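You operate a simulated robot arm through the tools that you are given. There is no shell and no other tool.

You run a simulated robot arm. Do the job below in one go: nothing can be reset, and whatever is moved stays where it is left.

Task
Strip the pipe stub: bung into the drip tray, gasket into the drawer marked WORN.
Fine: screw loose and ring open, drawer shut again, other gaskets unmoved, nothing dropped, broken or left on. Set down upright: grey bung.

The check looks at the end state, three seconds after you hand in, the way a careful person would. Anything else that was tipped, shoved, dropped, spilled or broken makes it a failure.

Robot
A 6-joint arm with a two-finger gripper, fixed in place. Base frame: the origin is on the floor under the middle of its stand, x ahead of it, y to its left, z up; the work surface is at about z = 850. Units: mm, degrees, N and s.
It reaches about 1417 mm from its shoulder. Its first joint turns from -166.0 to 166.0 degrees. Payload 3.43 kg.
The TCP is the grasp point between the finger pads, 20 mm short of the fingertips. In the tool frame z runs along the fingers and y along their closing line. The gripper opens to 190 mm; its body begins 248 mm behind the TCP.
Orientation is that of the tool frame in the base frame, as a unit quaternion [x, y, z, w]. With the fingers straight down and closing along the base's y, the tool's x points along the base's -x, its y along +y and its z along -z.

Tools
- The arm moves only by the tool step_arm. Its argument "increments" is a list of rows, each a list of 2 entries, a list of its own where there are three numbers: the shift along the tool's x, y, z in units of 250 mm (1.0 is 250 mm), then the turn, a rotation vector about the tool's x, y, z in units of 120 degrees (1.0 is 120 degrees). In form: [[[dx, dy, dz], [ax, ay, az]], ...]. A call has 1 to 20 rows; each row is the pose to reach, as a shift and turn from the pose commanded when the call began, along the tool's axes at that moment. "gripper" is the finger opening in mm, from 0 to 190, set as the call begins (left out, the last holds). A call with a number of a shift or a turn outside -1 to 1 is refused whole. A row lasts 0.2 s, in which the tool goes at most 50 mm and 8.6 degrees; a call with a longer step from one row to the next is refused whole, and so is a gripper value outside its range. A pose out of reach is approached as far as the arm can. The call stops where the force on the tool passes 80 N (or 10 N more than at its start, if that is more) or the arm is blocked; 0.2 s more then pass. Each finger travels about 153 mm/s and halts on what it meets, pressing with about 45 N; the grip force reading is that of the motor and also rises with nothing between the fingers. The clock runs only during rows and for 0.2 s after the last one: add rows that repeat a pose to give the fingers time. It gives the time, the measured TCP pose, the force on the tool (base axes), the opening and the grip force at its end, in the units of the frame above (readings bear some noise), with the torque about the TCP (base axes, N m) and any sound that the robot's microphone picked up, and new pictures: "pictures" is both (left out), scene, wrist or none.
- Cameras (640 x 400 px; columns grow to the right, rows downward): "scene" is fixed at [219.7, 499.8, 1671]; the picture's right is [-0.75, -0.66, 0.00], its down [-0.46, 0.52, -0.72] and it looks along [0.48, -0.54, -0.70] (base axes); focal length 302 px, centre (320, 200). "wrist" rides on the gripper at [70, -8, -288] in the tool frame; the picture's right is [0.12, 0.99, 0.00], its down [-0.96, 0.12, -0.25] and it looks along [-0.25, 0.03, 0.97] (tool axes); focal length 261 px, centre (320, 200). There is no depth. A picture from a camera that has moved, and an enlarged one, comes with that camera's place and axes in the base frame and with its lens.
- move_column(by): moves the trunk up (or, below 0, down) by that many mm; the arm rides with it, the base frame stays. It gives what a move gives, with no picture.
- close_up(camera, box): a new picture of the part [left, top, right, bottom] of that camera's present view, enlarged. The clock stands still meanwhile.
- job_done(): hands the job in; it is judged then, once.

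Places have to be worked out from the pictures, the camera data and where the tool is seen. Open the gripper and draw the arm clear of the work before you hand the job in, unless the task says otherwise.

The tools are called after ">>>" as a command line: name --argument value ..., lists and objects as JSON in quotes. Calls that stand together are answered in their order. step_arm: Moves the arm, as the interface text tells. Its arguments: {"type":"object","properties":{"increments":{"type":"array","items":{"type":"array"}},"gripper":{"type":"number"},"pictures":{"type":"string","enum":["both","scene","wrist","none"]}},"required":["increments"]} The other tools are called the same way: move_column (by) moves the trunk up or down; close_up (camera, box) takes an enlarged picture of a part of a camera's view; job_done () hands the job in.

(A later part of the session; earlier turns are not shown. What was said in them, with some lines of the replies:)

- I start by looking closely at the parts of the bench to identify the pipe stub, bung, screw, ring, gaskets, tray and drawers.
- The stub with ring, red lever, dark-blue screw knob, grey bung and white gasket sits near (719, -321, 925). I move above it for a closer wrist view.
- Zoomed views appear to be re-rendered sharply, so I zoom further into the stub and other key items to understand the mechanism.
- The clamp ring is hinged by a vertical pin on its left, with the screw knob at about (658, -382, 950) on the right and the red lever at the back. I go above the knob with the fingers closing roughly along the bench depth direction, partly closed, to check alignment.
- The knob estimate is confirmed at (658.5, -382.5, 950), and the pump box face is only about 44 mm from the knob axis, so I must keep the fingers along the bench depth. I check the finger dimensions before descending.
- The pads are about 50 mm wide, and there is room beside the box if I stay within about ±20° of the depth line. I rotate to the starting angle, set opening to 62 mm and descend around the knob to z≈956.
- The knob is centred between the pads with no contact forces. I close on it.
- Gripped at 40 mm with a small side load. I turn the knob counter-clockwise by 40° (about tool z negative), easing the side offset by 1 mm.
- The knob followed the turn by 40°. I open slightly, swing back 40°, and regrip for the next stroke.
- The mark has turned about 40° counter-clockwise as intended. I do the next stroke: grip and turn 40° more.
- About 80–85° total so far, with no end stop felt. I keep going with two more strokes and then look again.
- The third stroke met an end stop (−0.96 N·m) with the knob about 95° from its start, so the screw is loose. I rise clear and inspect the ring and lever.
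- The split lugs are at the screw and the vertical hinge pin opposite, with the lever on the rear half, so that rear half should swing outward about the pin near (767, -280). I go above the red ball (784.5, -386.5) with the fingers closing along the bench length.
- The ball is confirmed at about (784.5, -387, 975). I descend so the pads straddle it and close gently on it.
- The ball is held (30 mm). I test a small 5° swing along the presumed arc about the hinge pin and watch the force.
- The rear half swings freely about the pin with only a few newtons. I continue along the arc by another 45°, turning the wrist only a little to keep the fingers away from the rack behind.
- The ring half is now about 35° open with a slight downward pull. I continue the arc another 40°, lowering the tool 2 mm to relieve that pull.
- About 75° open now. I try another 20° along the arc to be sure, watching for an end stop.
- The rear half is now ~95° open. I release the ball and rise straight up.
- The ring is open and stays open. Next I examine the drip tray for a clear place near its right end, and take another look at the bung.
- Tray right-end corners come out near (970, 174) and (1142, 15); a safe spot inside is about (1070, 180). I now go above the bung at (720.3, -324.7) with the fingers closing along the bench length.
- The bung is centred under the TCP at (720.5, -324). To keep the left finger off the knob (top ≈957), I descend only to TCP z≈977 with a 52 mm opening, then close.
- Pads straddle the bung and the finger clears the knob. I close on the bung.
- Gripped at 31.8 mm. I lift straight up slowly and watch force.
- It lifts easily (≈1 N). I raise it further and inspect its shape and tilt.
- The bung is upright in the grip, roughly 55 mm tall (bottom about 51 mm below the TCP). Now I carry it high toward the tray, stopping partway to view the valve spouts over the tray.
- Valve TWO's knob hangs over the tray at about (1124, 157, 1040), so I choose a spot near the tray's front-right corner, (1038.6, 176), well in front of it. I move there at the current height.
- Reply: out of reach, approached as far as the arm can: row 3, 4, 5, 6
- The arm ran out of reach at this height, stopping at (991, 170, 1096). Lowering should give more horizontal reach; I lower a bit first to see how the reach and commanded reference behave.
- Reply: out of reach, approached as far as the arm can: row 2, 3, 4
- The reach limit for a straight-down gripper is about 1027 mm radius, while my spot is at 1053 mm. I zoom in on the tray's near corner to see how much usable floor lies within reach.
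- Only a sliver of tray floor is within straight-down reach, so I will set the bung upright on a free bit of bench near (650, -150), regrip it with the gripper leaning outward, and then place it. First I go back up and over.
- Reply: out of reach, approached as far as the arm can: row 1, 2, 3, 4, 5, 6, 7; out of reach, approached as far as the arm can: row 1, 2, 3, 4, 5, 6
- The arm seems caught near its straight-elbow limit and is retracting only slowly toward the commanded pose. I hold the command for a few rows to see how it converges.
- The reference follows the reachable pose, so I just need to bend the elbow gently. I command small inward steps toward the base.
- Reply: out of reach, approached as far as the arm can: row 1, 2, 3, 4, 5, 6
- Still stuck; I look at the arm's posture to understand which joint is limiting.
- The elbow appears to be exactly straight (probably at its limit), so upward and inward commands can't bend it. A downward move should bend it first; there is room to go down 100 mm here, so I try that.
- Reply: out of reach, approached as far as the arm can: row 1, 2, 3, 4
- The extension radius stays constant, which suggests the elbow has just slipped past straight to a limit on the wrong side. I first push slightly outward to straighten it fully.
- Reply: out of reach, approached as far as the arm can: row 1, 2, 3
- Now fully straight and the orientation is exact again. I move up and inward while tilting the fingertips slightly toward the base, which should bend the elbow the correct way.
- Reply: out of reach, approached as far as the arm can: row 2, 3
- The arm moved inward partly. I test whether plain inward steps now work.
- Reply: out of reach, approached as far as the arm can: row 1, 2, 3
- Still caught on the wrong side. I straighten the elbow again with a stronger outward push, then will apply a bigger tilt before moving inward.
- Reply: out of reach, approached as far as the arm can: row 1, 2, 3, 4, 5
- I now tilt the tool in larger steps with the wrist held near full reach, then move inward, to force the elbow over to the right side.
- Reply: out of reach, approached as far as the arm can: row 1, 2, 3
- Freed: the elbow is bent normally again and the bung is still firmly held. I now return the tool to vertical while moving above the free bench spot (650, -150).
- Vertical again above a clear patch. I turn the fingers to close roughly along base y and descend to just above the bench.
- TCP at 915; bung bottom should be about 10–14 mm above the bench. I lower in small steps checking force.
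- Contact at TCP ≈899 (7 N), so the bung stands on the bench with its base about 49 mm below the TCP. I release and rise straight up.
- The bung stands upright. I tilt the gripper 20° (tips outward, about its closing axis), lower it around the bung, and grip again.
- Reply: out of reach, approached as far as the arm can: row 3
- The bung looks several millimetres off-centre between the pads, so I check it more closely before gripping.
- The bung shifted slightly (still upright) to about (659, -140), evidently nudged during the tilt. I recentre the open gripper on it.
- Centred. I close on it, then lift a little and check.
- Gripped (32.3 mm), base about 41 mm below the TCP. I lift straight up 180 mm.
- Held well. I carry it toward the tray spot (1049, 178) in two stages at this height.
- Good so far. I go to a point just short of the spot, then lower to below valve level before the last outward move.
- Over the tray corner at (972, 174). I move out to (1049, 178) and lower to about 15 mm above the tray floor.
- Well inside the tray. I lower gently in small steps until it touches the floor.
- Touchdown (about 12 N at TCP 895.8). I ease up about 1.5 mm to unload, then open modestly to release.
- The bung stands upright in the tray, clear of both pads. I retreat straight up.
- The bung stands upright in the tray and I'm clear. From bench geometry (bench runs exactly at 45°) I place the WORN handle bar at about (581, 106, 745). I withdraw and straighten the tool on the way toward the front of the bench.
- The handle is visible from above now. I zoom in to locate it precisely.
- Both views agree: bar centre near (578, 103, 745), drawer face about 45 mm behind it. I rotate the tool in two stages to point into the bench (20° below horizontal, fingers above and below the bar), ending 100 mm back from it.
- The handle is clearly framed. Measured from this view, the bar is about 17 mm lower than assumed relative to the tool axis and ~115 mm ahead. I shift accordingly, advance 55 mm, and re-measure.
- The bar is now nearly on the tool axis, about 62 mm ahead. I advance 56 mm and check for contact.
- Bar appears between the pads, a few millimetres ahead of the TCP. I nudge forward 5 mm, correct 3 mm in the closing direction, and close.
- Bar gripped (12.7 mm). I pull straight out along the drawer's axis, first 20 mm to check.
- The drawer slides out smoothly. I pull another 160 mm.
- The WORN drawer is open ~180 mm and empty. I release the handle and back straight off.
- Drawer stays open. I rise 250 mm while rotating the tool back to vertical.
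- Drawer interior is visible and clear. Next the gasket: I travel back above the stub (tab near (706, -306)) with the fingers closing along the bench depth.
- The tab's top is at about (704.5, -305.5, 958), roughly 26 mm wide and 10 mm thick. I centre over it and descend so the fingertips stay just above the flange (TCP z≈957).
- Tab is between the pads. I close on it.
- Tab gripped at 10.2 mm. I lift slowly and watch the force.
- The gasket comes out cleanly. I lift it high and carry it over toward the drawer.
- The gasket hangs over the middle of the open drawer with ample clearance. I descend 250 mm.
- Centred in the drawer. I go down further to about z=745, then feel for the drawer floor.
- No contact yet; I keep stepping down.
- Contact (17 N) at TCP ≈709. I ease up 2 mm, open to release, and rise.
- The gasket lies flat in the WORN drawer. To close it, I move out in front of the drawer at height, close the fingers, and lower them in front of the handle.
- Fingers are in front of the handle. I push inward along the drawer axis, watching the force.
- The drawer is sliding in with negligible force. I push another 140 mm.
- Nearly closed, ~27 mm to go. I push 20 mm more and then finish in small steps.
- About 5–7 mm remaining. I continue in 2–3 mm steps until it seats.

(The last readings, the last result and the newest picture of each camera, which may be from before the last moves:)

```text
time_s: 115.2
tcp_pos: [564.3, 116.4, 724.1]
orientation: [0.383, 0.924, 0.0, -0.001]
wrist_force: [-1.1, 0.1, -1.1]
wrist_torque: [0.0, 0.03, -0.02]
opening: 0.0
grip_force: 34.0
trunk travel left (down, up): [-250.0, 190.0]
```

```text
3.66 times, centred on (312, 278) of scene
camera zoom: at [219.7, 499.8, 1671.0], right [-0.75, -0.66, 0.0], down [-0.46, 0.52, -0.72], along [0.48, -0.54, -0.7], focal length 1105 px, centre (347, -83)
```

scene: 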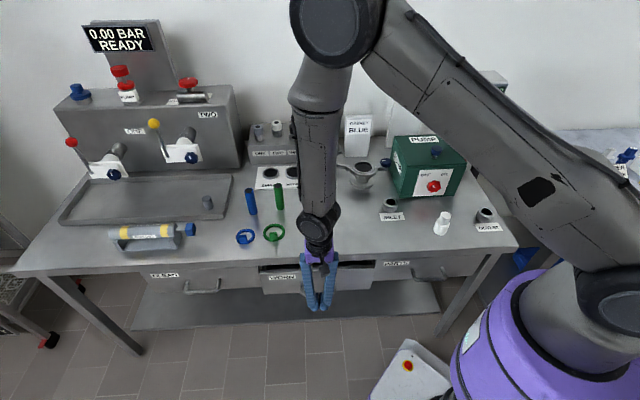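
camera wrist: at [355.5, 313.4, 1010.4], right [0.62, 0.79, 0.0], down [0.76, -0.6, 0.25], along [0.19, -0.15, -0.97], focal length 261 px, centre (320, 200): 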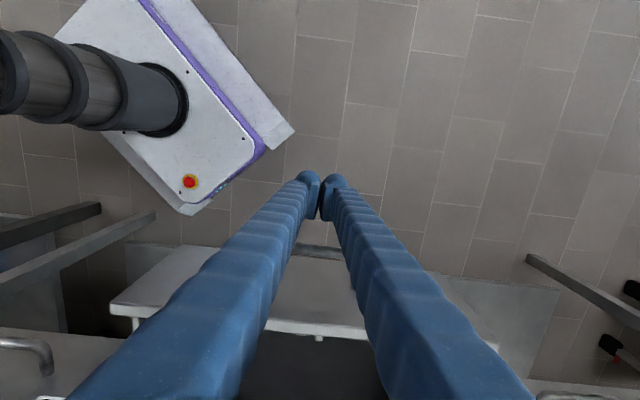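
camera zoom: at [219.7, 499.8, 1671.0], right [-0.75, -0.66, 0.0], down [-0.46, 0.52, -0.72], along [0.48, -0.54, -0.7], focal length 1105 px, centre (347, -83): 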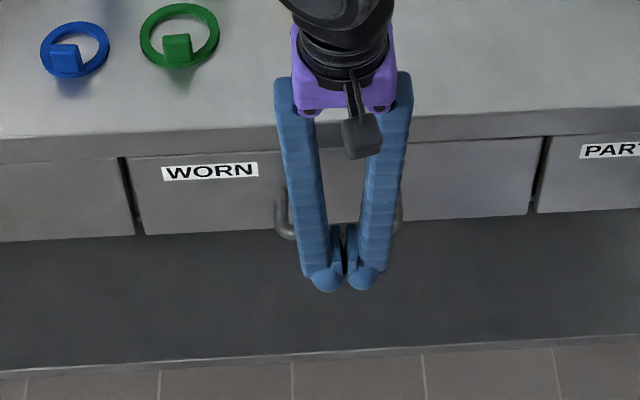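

The label and edges now match the initial closed picture. I push a hair more to be sure it is fully seated.

>>> step_arm --increments '[[[-0.008, 0, 0], [0, 0, 0]], [[-0.008, 0, 0], [0, 0, 0]]]' --pictures "none"

>>> step_arm --increments '[[[-0.008, 0, 0], [0, 0, 0]], [[-0.008, 0, 0], [0, 0, 0]]]' --pictures "none"

>>> close_up --camera "scene" --box '[225, 245, 400, 310]'

```text
time_s: 115.8
tcp_pos: [564.3, 114.8, 723.9]
orientation: [0.383, 0.924, -0.001, -0.002]
wrist_force: [-6.7, 9.5, -2.8]
wrist_torque: [0.05, 0.07, 0.15]
opening: 5.9
grip_force: 34.8
trunk travel left (down, up): [-250.0, 190.0]
```

```text
time_s: 116.4
tcp_pos: [564.9, 115.6, 724.1]
orientation: [0.382, 0.924, -0.001, -0.002]
wrist_force: [-19.3, 32.8, -6.5]
wrist_torque: [0.22, 0.15, 0.41]
opening: 5.9
grip_force: 34.3
trunk travel left (down, up): [-250.0, 190.0]
```

```text
3.66 times, centred on (312, 278) of scene
camera zoom: at [219.7, 499.8, 1671.0], right [-0.75, -0.66, 0.0], down [-0.46, 0.52, -0.72], along [0.48, -0.54, -0.7], focal length 1105 px, centre (347, -83)
```

zoom: 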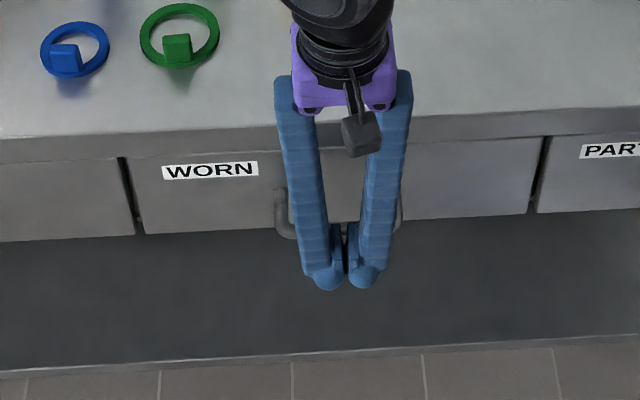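

The drawer is firmly shut (≈35 N at the stop). I back away from the handle and rise clear.

>>> step_arm --increments '[[[0.06, 0, 0], [0, 0, 0]], [[0.2, 0, 0], [0, 0, 0]], [[0.36, 0, 0], [0, 0, 0]], [[0.36, 0, -0.19], [0, 0, 0]], [[0.36, 0, -0.38], [0, 0, 0]], [[0.36, 0, -0.57], [0, 0, 0]], [[0.36, 0, -0.76], [0, 0, 0]], [[0.36, 0, -0.95], [0, 0, 0]]]'

>>> close_up --camera "scene" --box '[225, 245, 400, 310]'

>>> close_up --camera "scene" --box '[50, 140, 250, 260]'

>>> close_up --camera "scene" --box '[220, 100, 480, 250]'

```text
time_s: 118.2
tcp_pos: [502.5, 175.3, 962.0]
orientation: [0.383, 0.924, 0.0, 0.001]
wrist_force: [0.6, 0.0, 0.5]
wrist_torque: [0.02, -0.05, 0.04]
opening: 0.0
grip_force: 34.2
trunk travel left (down, up): [-250.0, 190.0]
camera wrist: at [447.2, 220.4, 1250.0], right [0.62, 0.79, 0.0], down [0.76, -0.6, 0.25], along [0.19, -0.15, -0.97], focal length 261 px, centre (320, 200)
```

scene: 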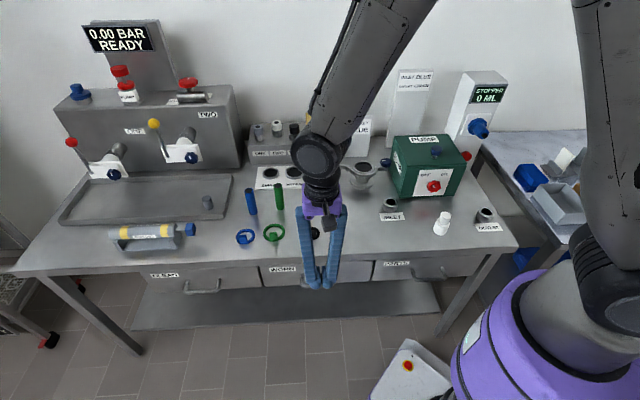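
wrist: 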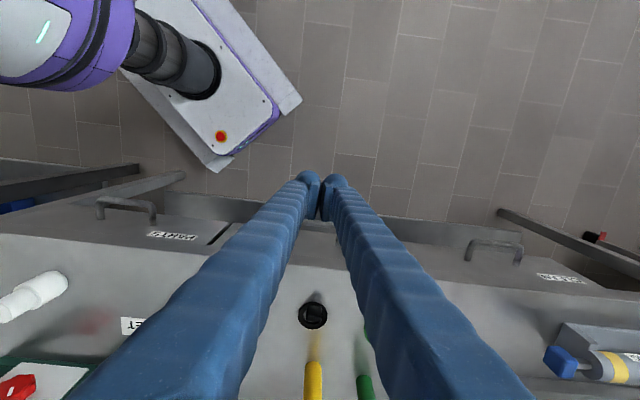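

```text
3.66 times, centred on (312, 278) of scene
camera zoom: at [219.7, 499.8, 1671.0], right [-0.75, -0.66, 0.0], down [-0.46, 0.52, -0.72], along [0.48, -0.54, -0.7], focal length 1105 px, centre (347, -83)
```

zoom: 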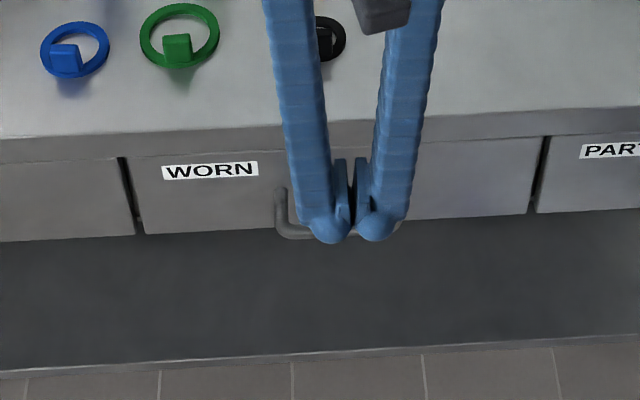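

```text
3.20 times, centred on (150, 200) of scene
camera zoom: at [219.7, 499.8, 1671.0], right [-0.75, -0.66, 0.0], down [-0.46, 0.52, -0.72], along [0.48, -0.54, -0.7], focal length 967 px, centre (864, 200)
```

zoom: 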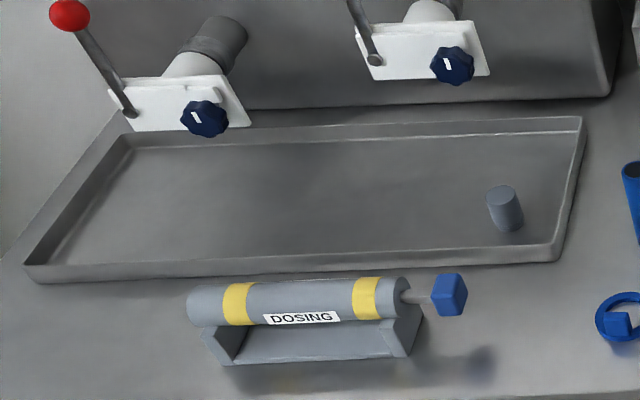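

```text
2.46 times, centred on (350, 175) of scene
camera zoom: at [219.7, 499.8, 1671.0], right [-0.75, -0.66, 0.0], down [-0.46, 0.52, -0.72], along [0.48, -0.54, -0.7], focal length 744 px, centre (246, 262)
```

zoom: 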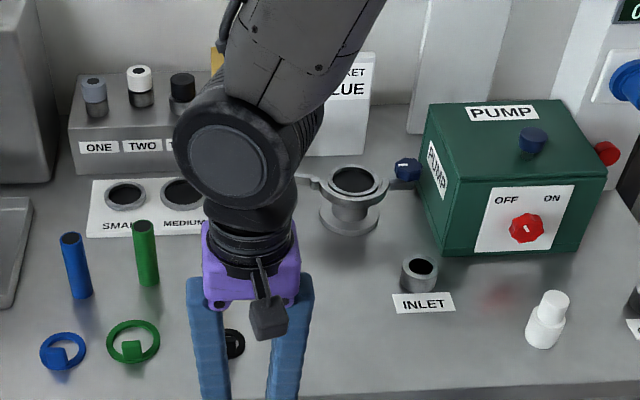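

Drawer shut, bung upright in the tray. I open the gripper and lift the arm well clear, then do a final check of everything.

>>> step_arm --increments '[[[0.05, 0, -0.18], [0, 0, 0]], [[0.1, 0, -0.36], [0, 0, 0]], [[0.15, 0, -0.54], [0, 0, 0]], [[0.2, 0, -0.72], [0, 0, 0]], [[0.25, 0, -0.9], [0, 0, 0]], [[0.3, 0, -1.0], [0, 0, 0]]]' --gripper 100

>>> close_up --camera "scene" --box '[220, 100, 480, 250]'

>>> close_up --camera "scene" --box '[310, 120, 420, 200]'

>>> close_up --camera "scene" --box '[225, 200, 400, 310]'

```text
time_s: 119.6
tcp_pos: [450.8, 227.6, 1212.0]
orientation: [0.383, 0.924, 0.001, 0.0]
wrist_force: [-0.4, -0.1, 0.8]
wrist_torque: [0.0, -0.1, -0.04]
opening: 100.1
grip_force: 0.1
trunk travel left (down, up): [-250.0, 190.0]
camera wrist: at [394.2, 272.6, 1500.0], right [0.62, 0.78, 0.0], down [0.76, -0.6, 0.25], along [0.2, -0.15, -0.97], focal length 261 px, centre (320, 200)
```

scene: 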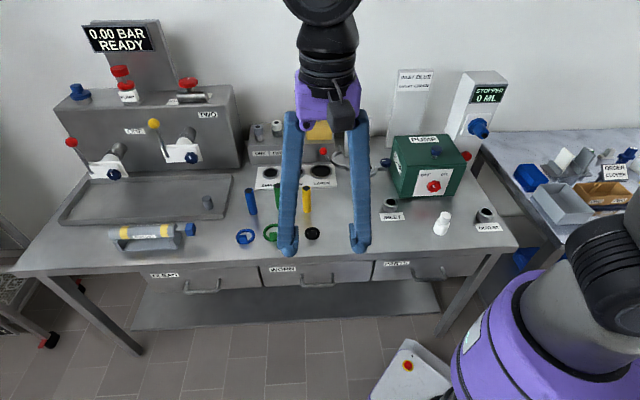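
wrist: 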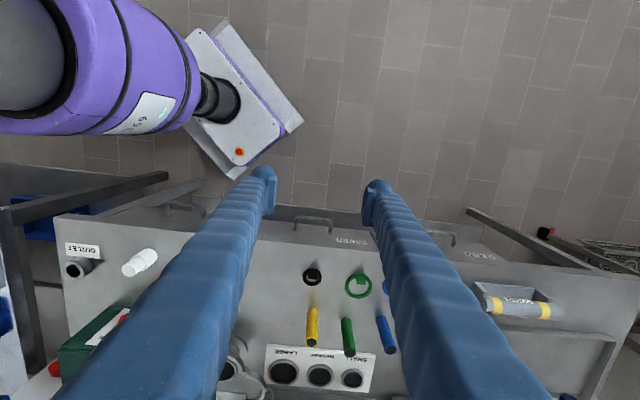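

```text
2.46 times, centred on (350, 175) of scene
camera zoom: at [219.7, 499.8, 1671.0], right [-0.75, -0.66, 0.0], down [-0.46, 0.52, -0.72], along [0.48, -0.54, -0.7], focal length 744 px, centre (246, 262)
```

zoom: 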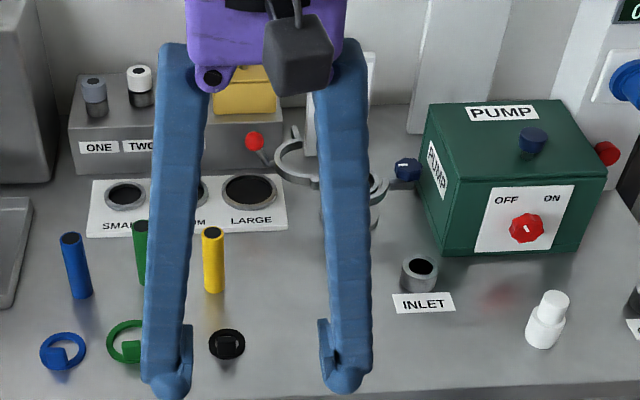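

```text
5.00 times, centred on (365, 160) of scene
camera zoom: at [219.7, 499.8, 1671.0], right [-0.75, -0.66, 0.0], down [-0.46, 0.52, -0.72], along [0.48, -0.54, -0.7], focal length 1511 px, centre (95, 400)
```

zoom: 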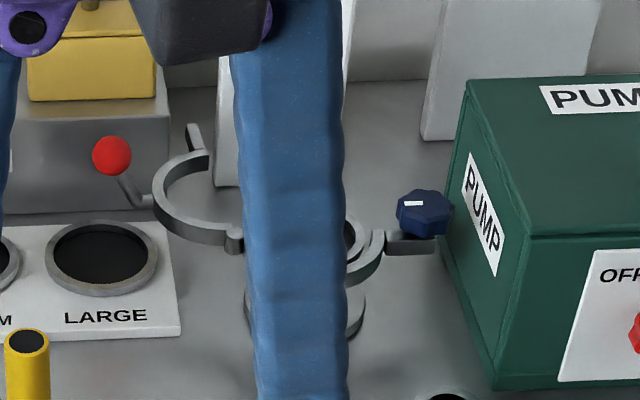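

```text
3.64 times, centred on (312, 255) of scene
camera zoom: at [219.7, 499.8, 1671.0], right [-0.75, -0.66, 0.0], down [-0.46, 0.52, -0.72], along [0.48, -0.54, -0.7], focal length 1099 px, centre (347, 0)
```

zoom: 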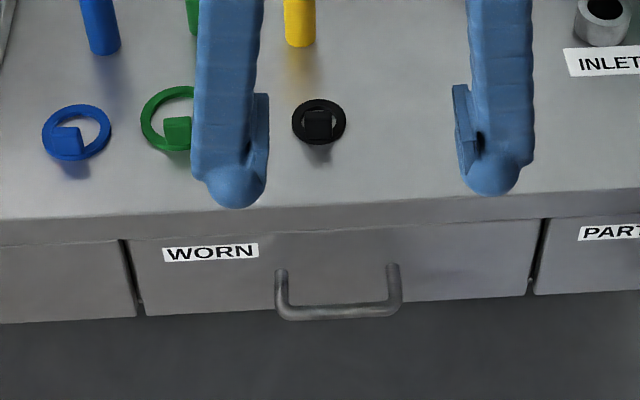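

Everything is in order: screw loose, ring open, stub empty, bung upright, drawer shut, other gaskets and tubes untouched. I draw the arm back a little further from the bench.

>>> step_arm --increments '[[[0.1, 0, -0.05], [0, 0, 0]], [[0.2, 0, -0.1], [0, 0, 0]], [[0.3, 0, -0.15], [0, 0, 0]], [[0.3, 0, -0.15], [0, 0, 0]]]'

>>> close_up --camera "scene" --box '[310, 110, 420, 200]'

>>> close_up --camera "scene" --box '[170, 160, 340, 260]'

```text
time_s: 120.6
tcp_pos: [397.7, 282.5, 1252.1]
orientation: [0.383, 0.924, 0.002, 0.001]
wrist_force: [0.1, 0.0, 0.4]
wrist_torque: [0.0, 0.0, 0.0]
opening: 100.1
grip_force: 0.1
trunk travel left (down, up): [-250.0, 190.0]
camera wrist: at [340.3, 326.8, 1538.6], right [0.62, 0.79, 0.0], down [0.76, -0.6, 0.25], along [0.2, -0.15, -0.97], focal length 261 px, centre (320, 200)
```

scene: 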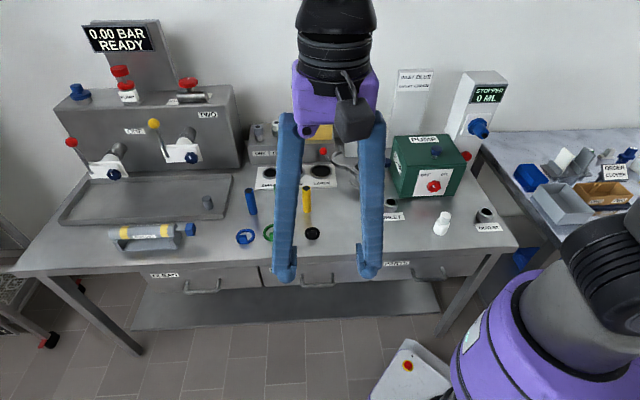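
wrist: 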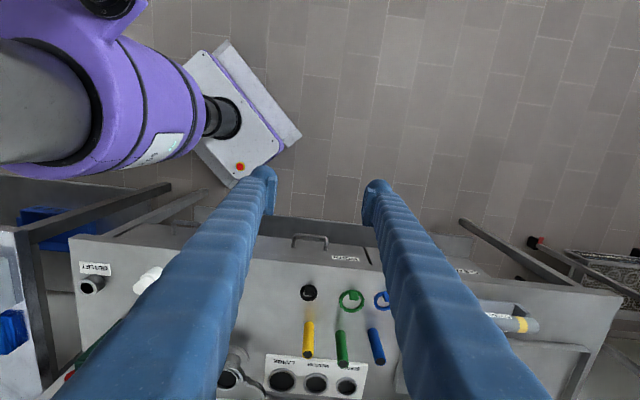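

```text
4.44 times, centred on (365, 155) of scene
camera zoom: at [219.7, 499.8, 1671.0], right [-0.75, -0.66, 0.0], down [-0.46, 0.52, -0.72], along [0.48, -0.54, -0.7], focal length 1343 px, centre (120, 400)
```

zoom: 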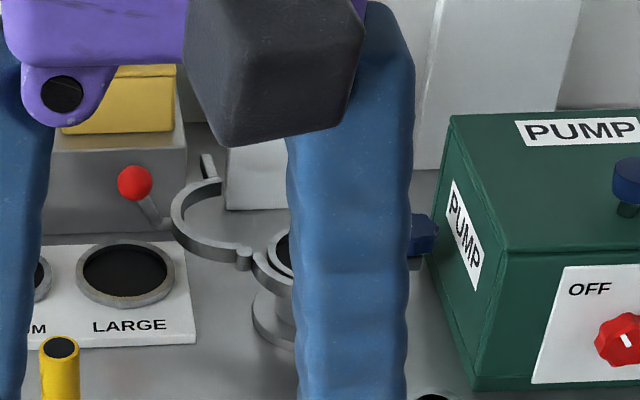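

```text
3.76 times, centred on (255, 210) of scene
camera zoom: at [219.7, 499.8, 1671.0], right [-0.75, -0.66, 0.0], down [-0.46, 0.52, -0.72], along [0.48, -0.54, -0.7], focal length 1138 px, centre (565, 162)
```

zoom: 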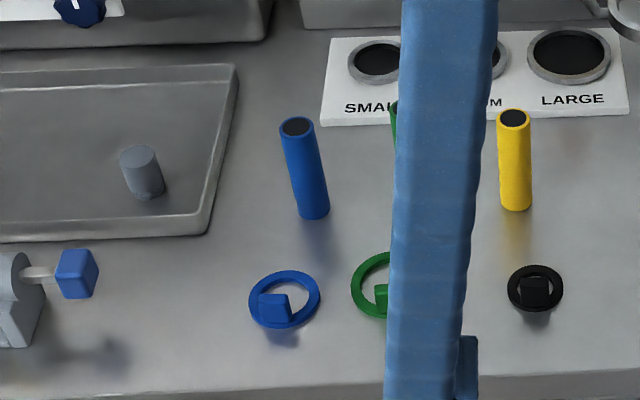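

The last pictures show the whole scene in the state the task asks for, with the gripper open and the arm clear of the bench. I hand the job in.

>>> job_done

```text
The job is handed in.
```

The pipe stub is stripped and the job is handed in; I haven't seen the result of the check. This is how things stood in the last pictures:

- **Screw and ring:** the screw is turned back about 95° to its stop, so it is loose. The rear half of the ring is swung open about 95°.
- **Bung:** the grey bung stands upright in the drip tray, near the front-right corner.
- **Gasket:** the white gasket lies flat in the WORN drawer, which is pushed shut against its stop.
- **Everything else:** I saw the blue, green and black gaskets and the blue and yellow tubes in place and upright. The green tube was behind the arm in the last close-up, but looked upright in the wider views. No switch was touched, and the pump box still read OFF.
- **Arm:** the gripper is open and the arm is drawn back above the front of the bench.

I could not reach far enough into the tray with the gripper straight down. I set the bung down upright on a free spot of bench, near (650, -150), and picked it up again with the gripper tilted. The bung was nudged about 10 mm while I tilted, but it stayed standing. Nothing was dropped.
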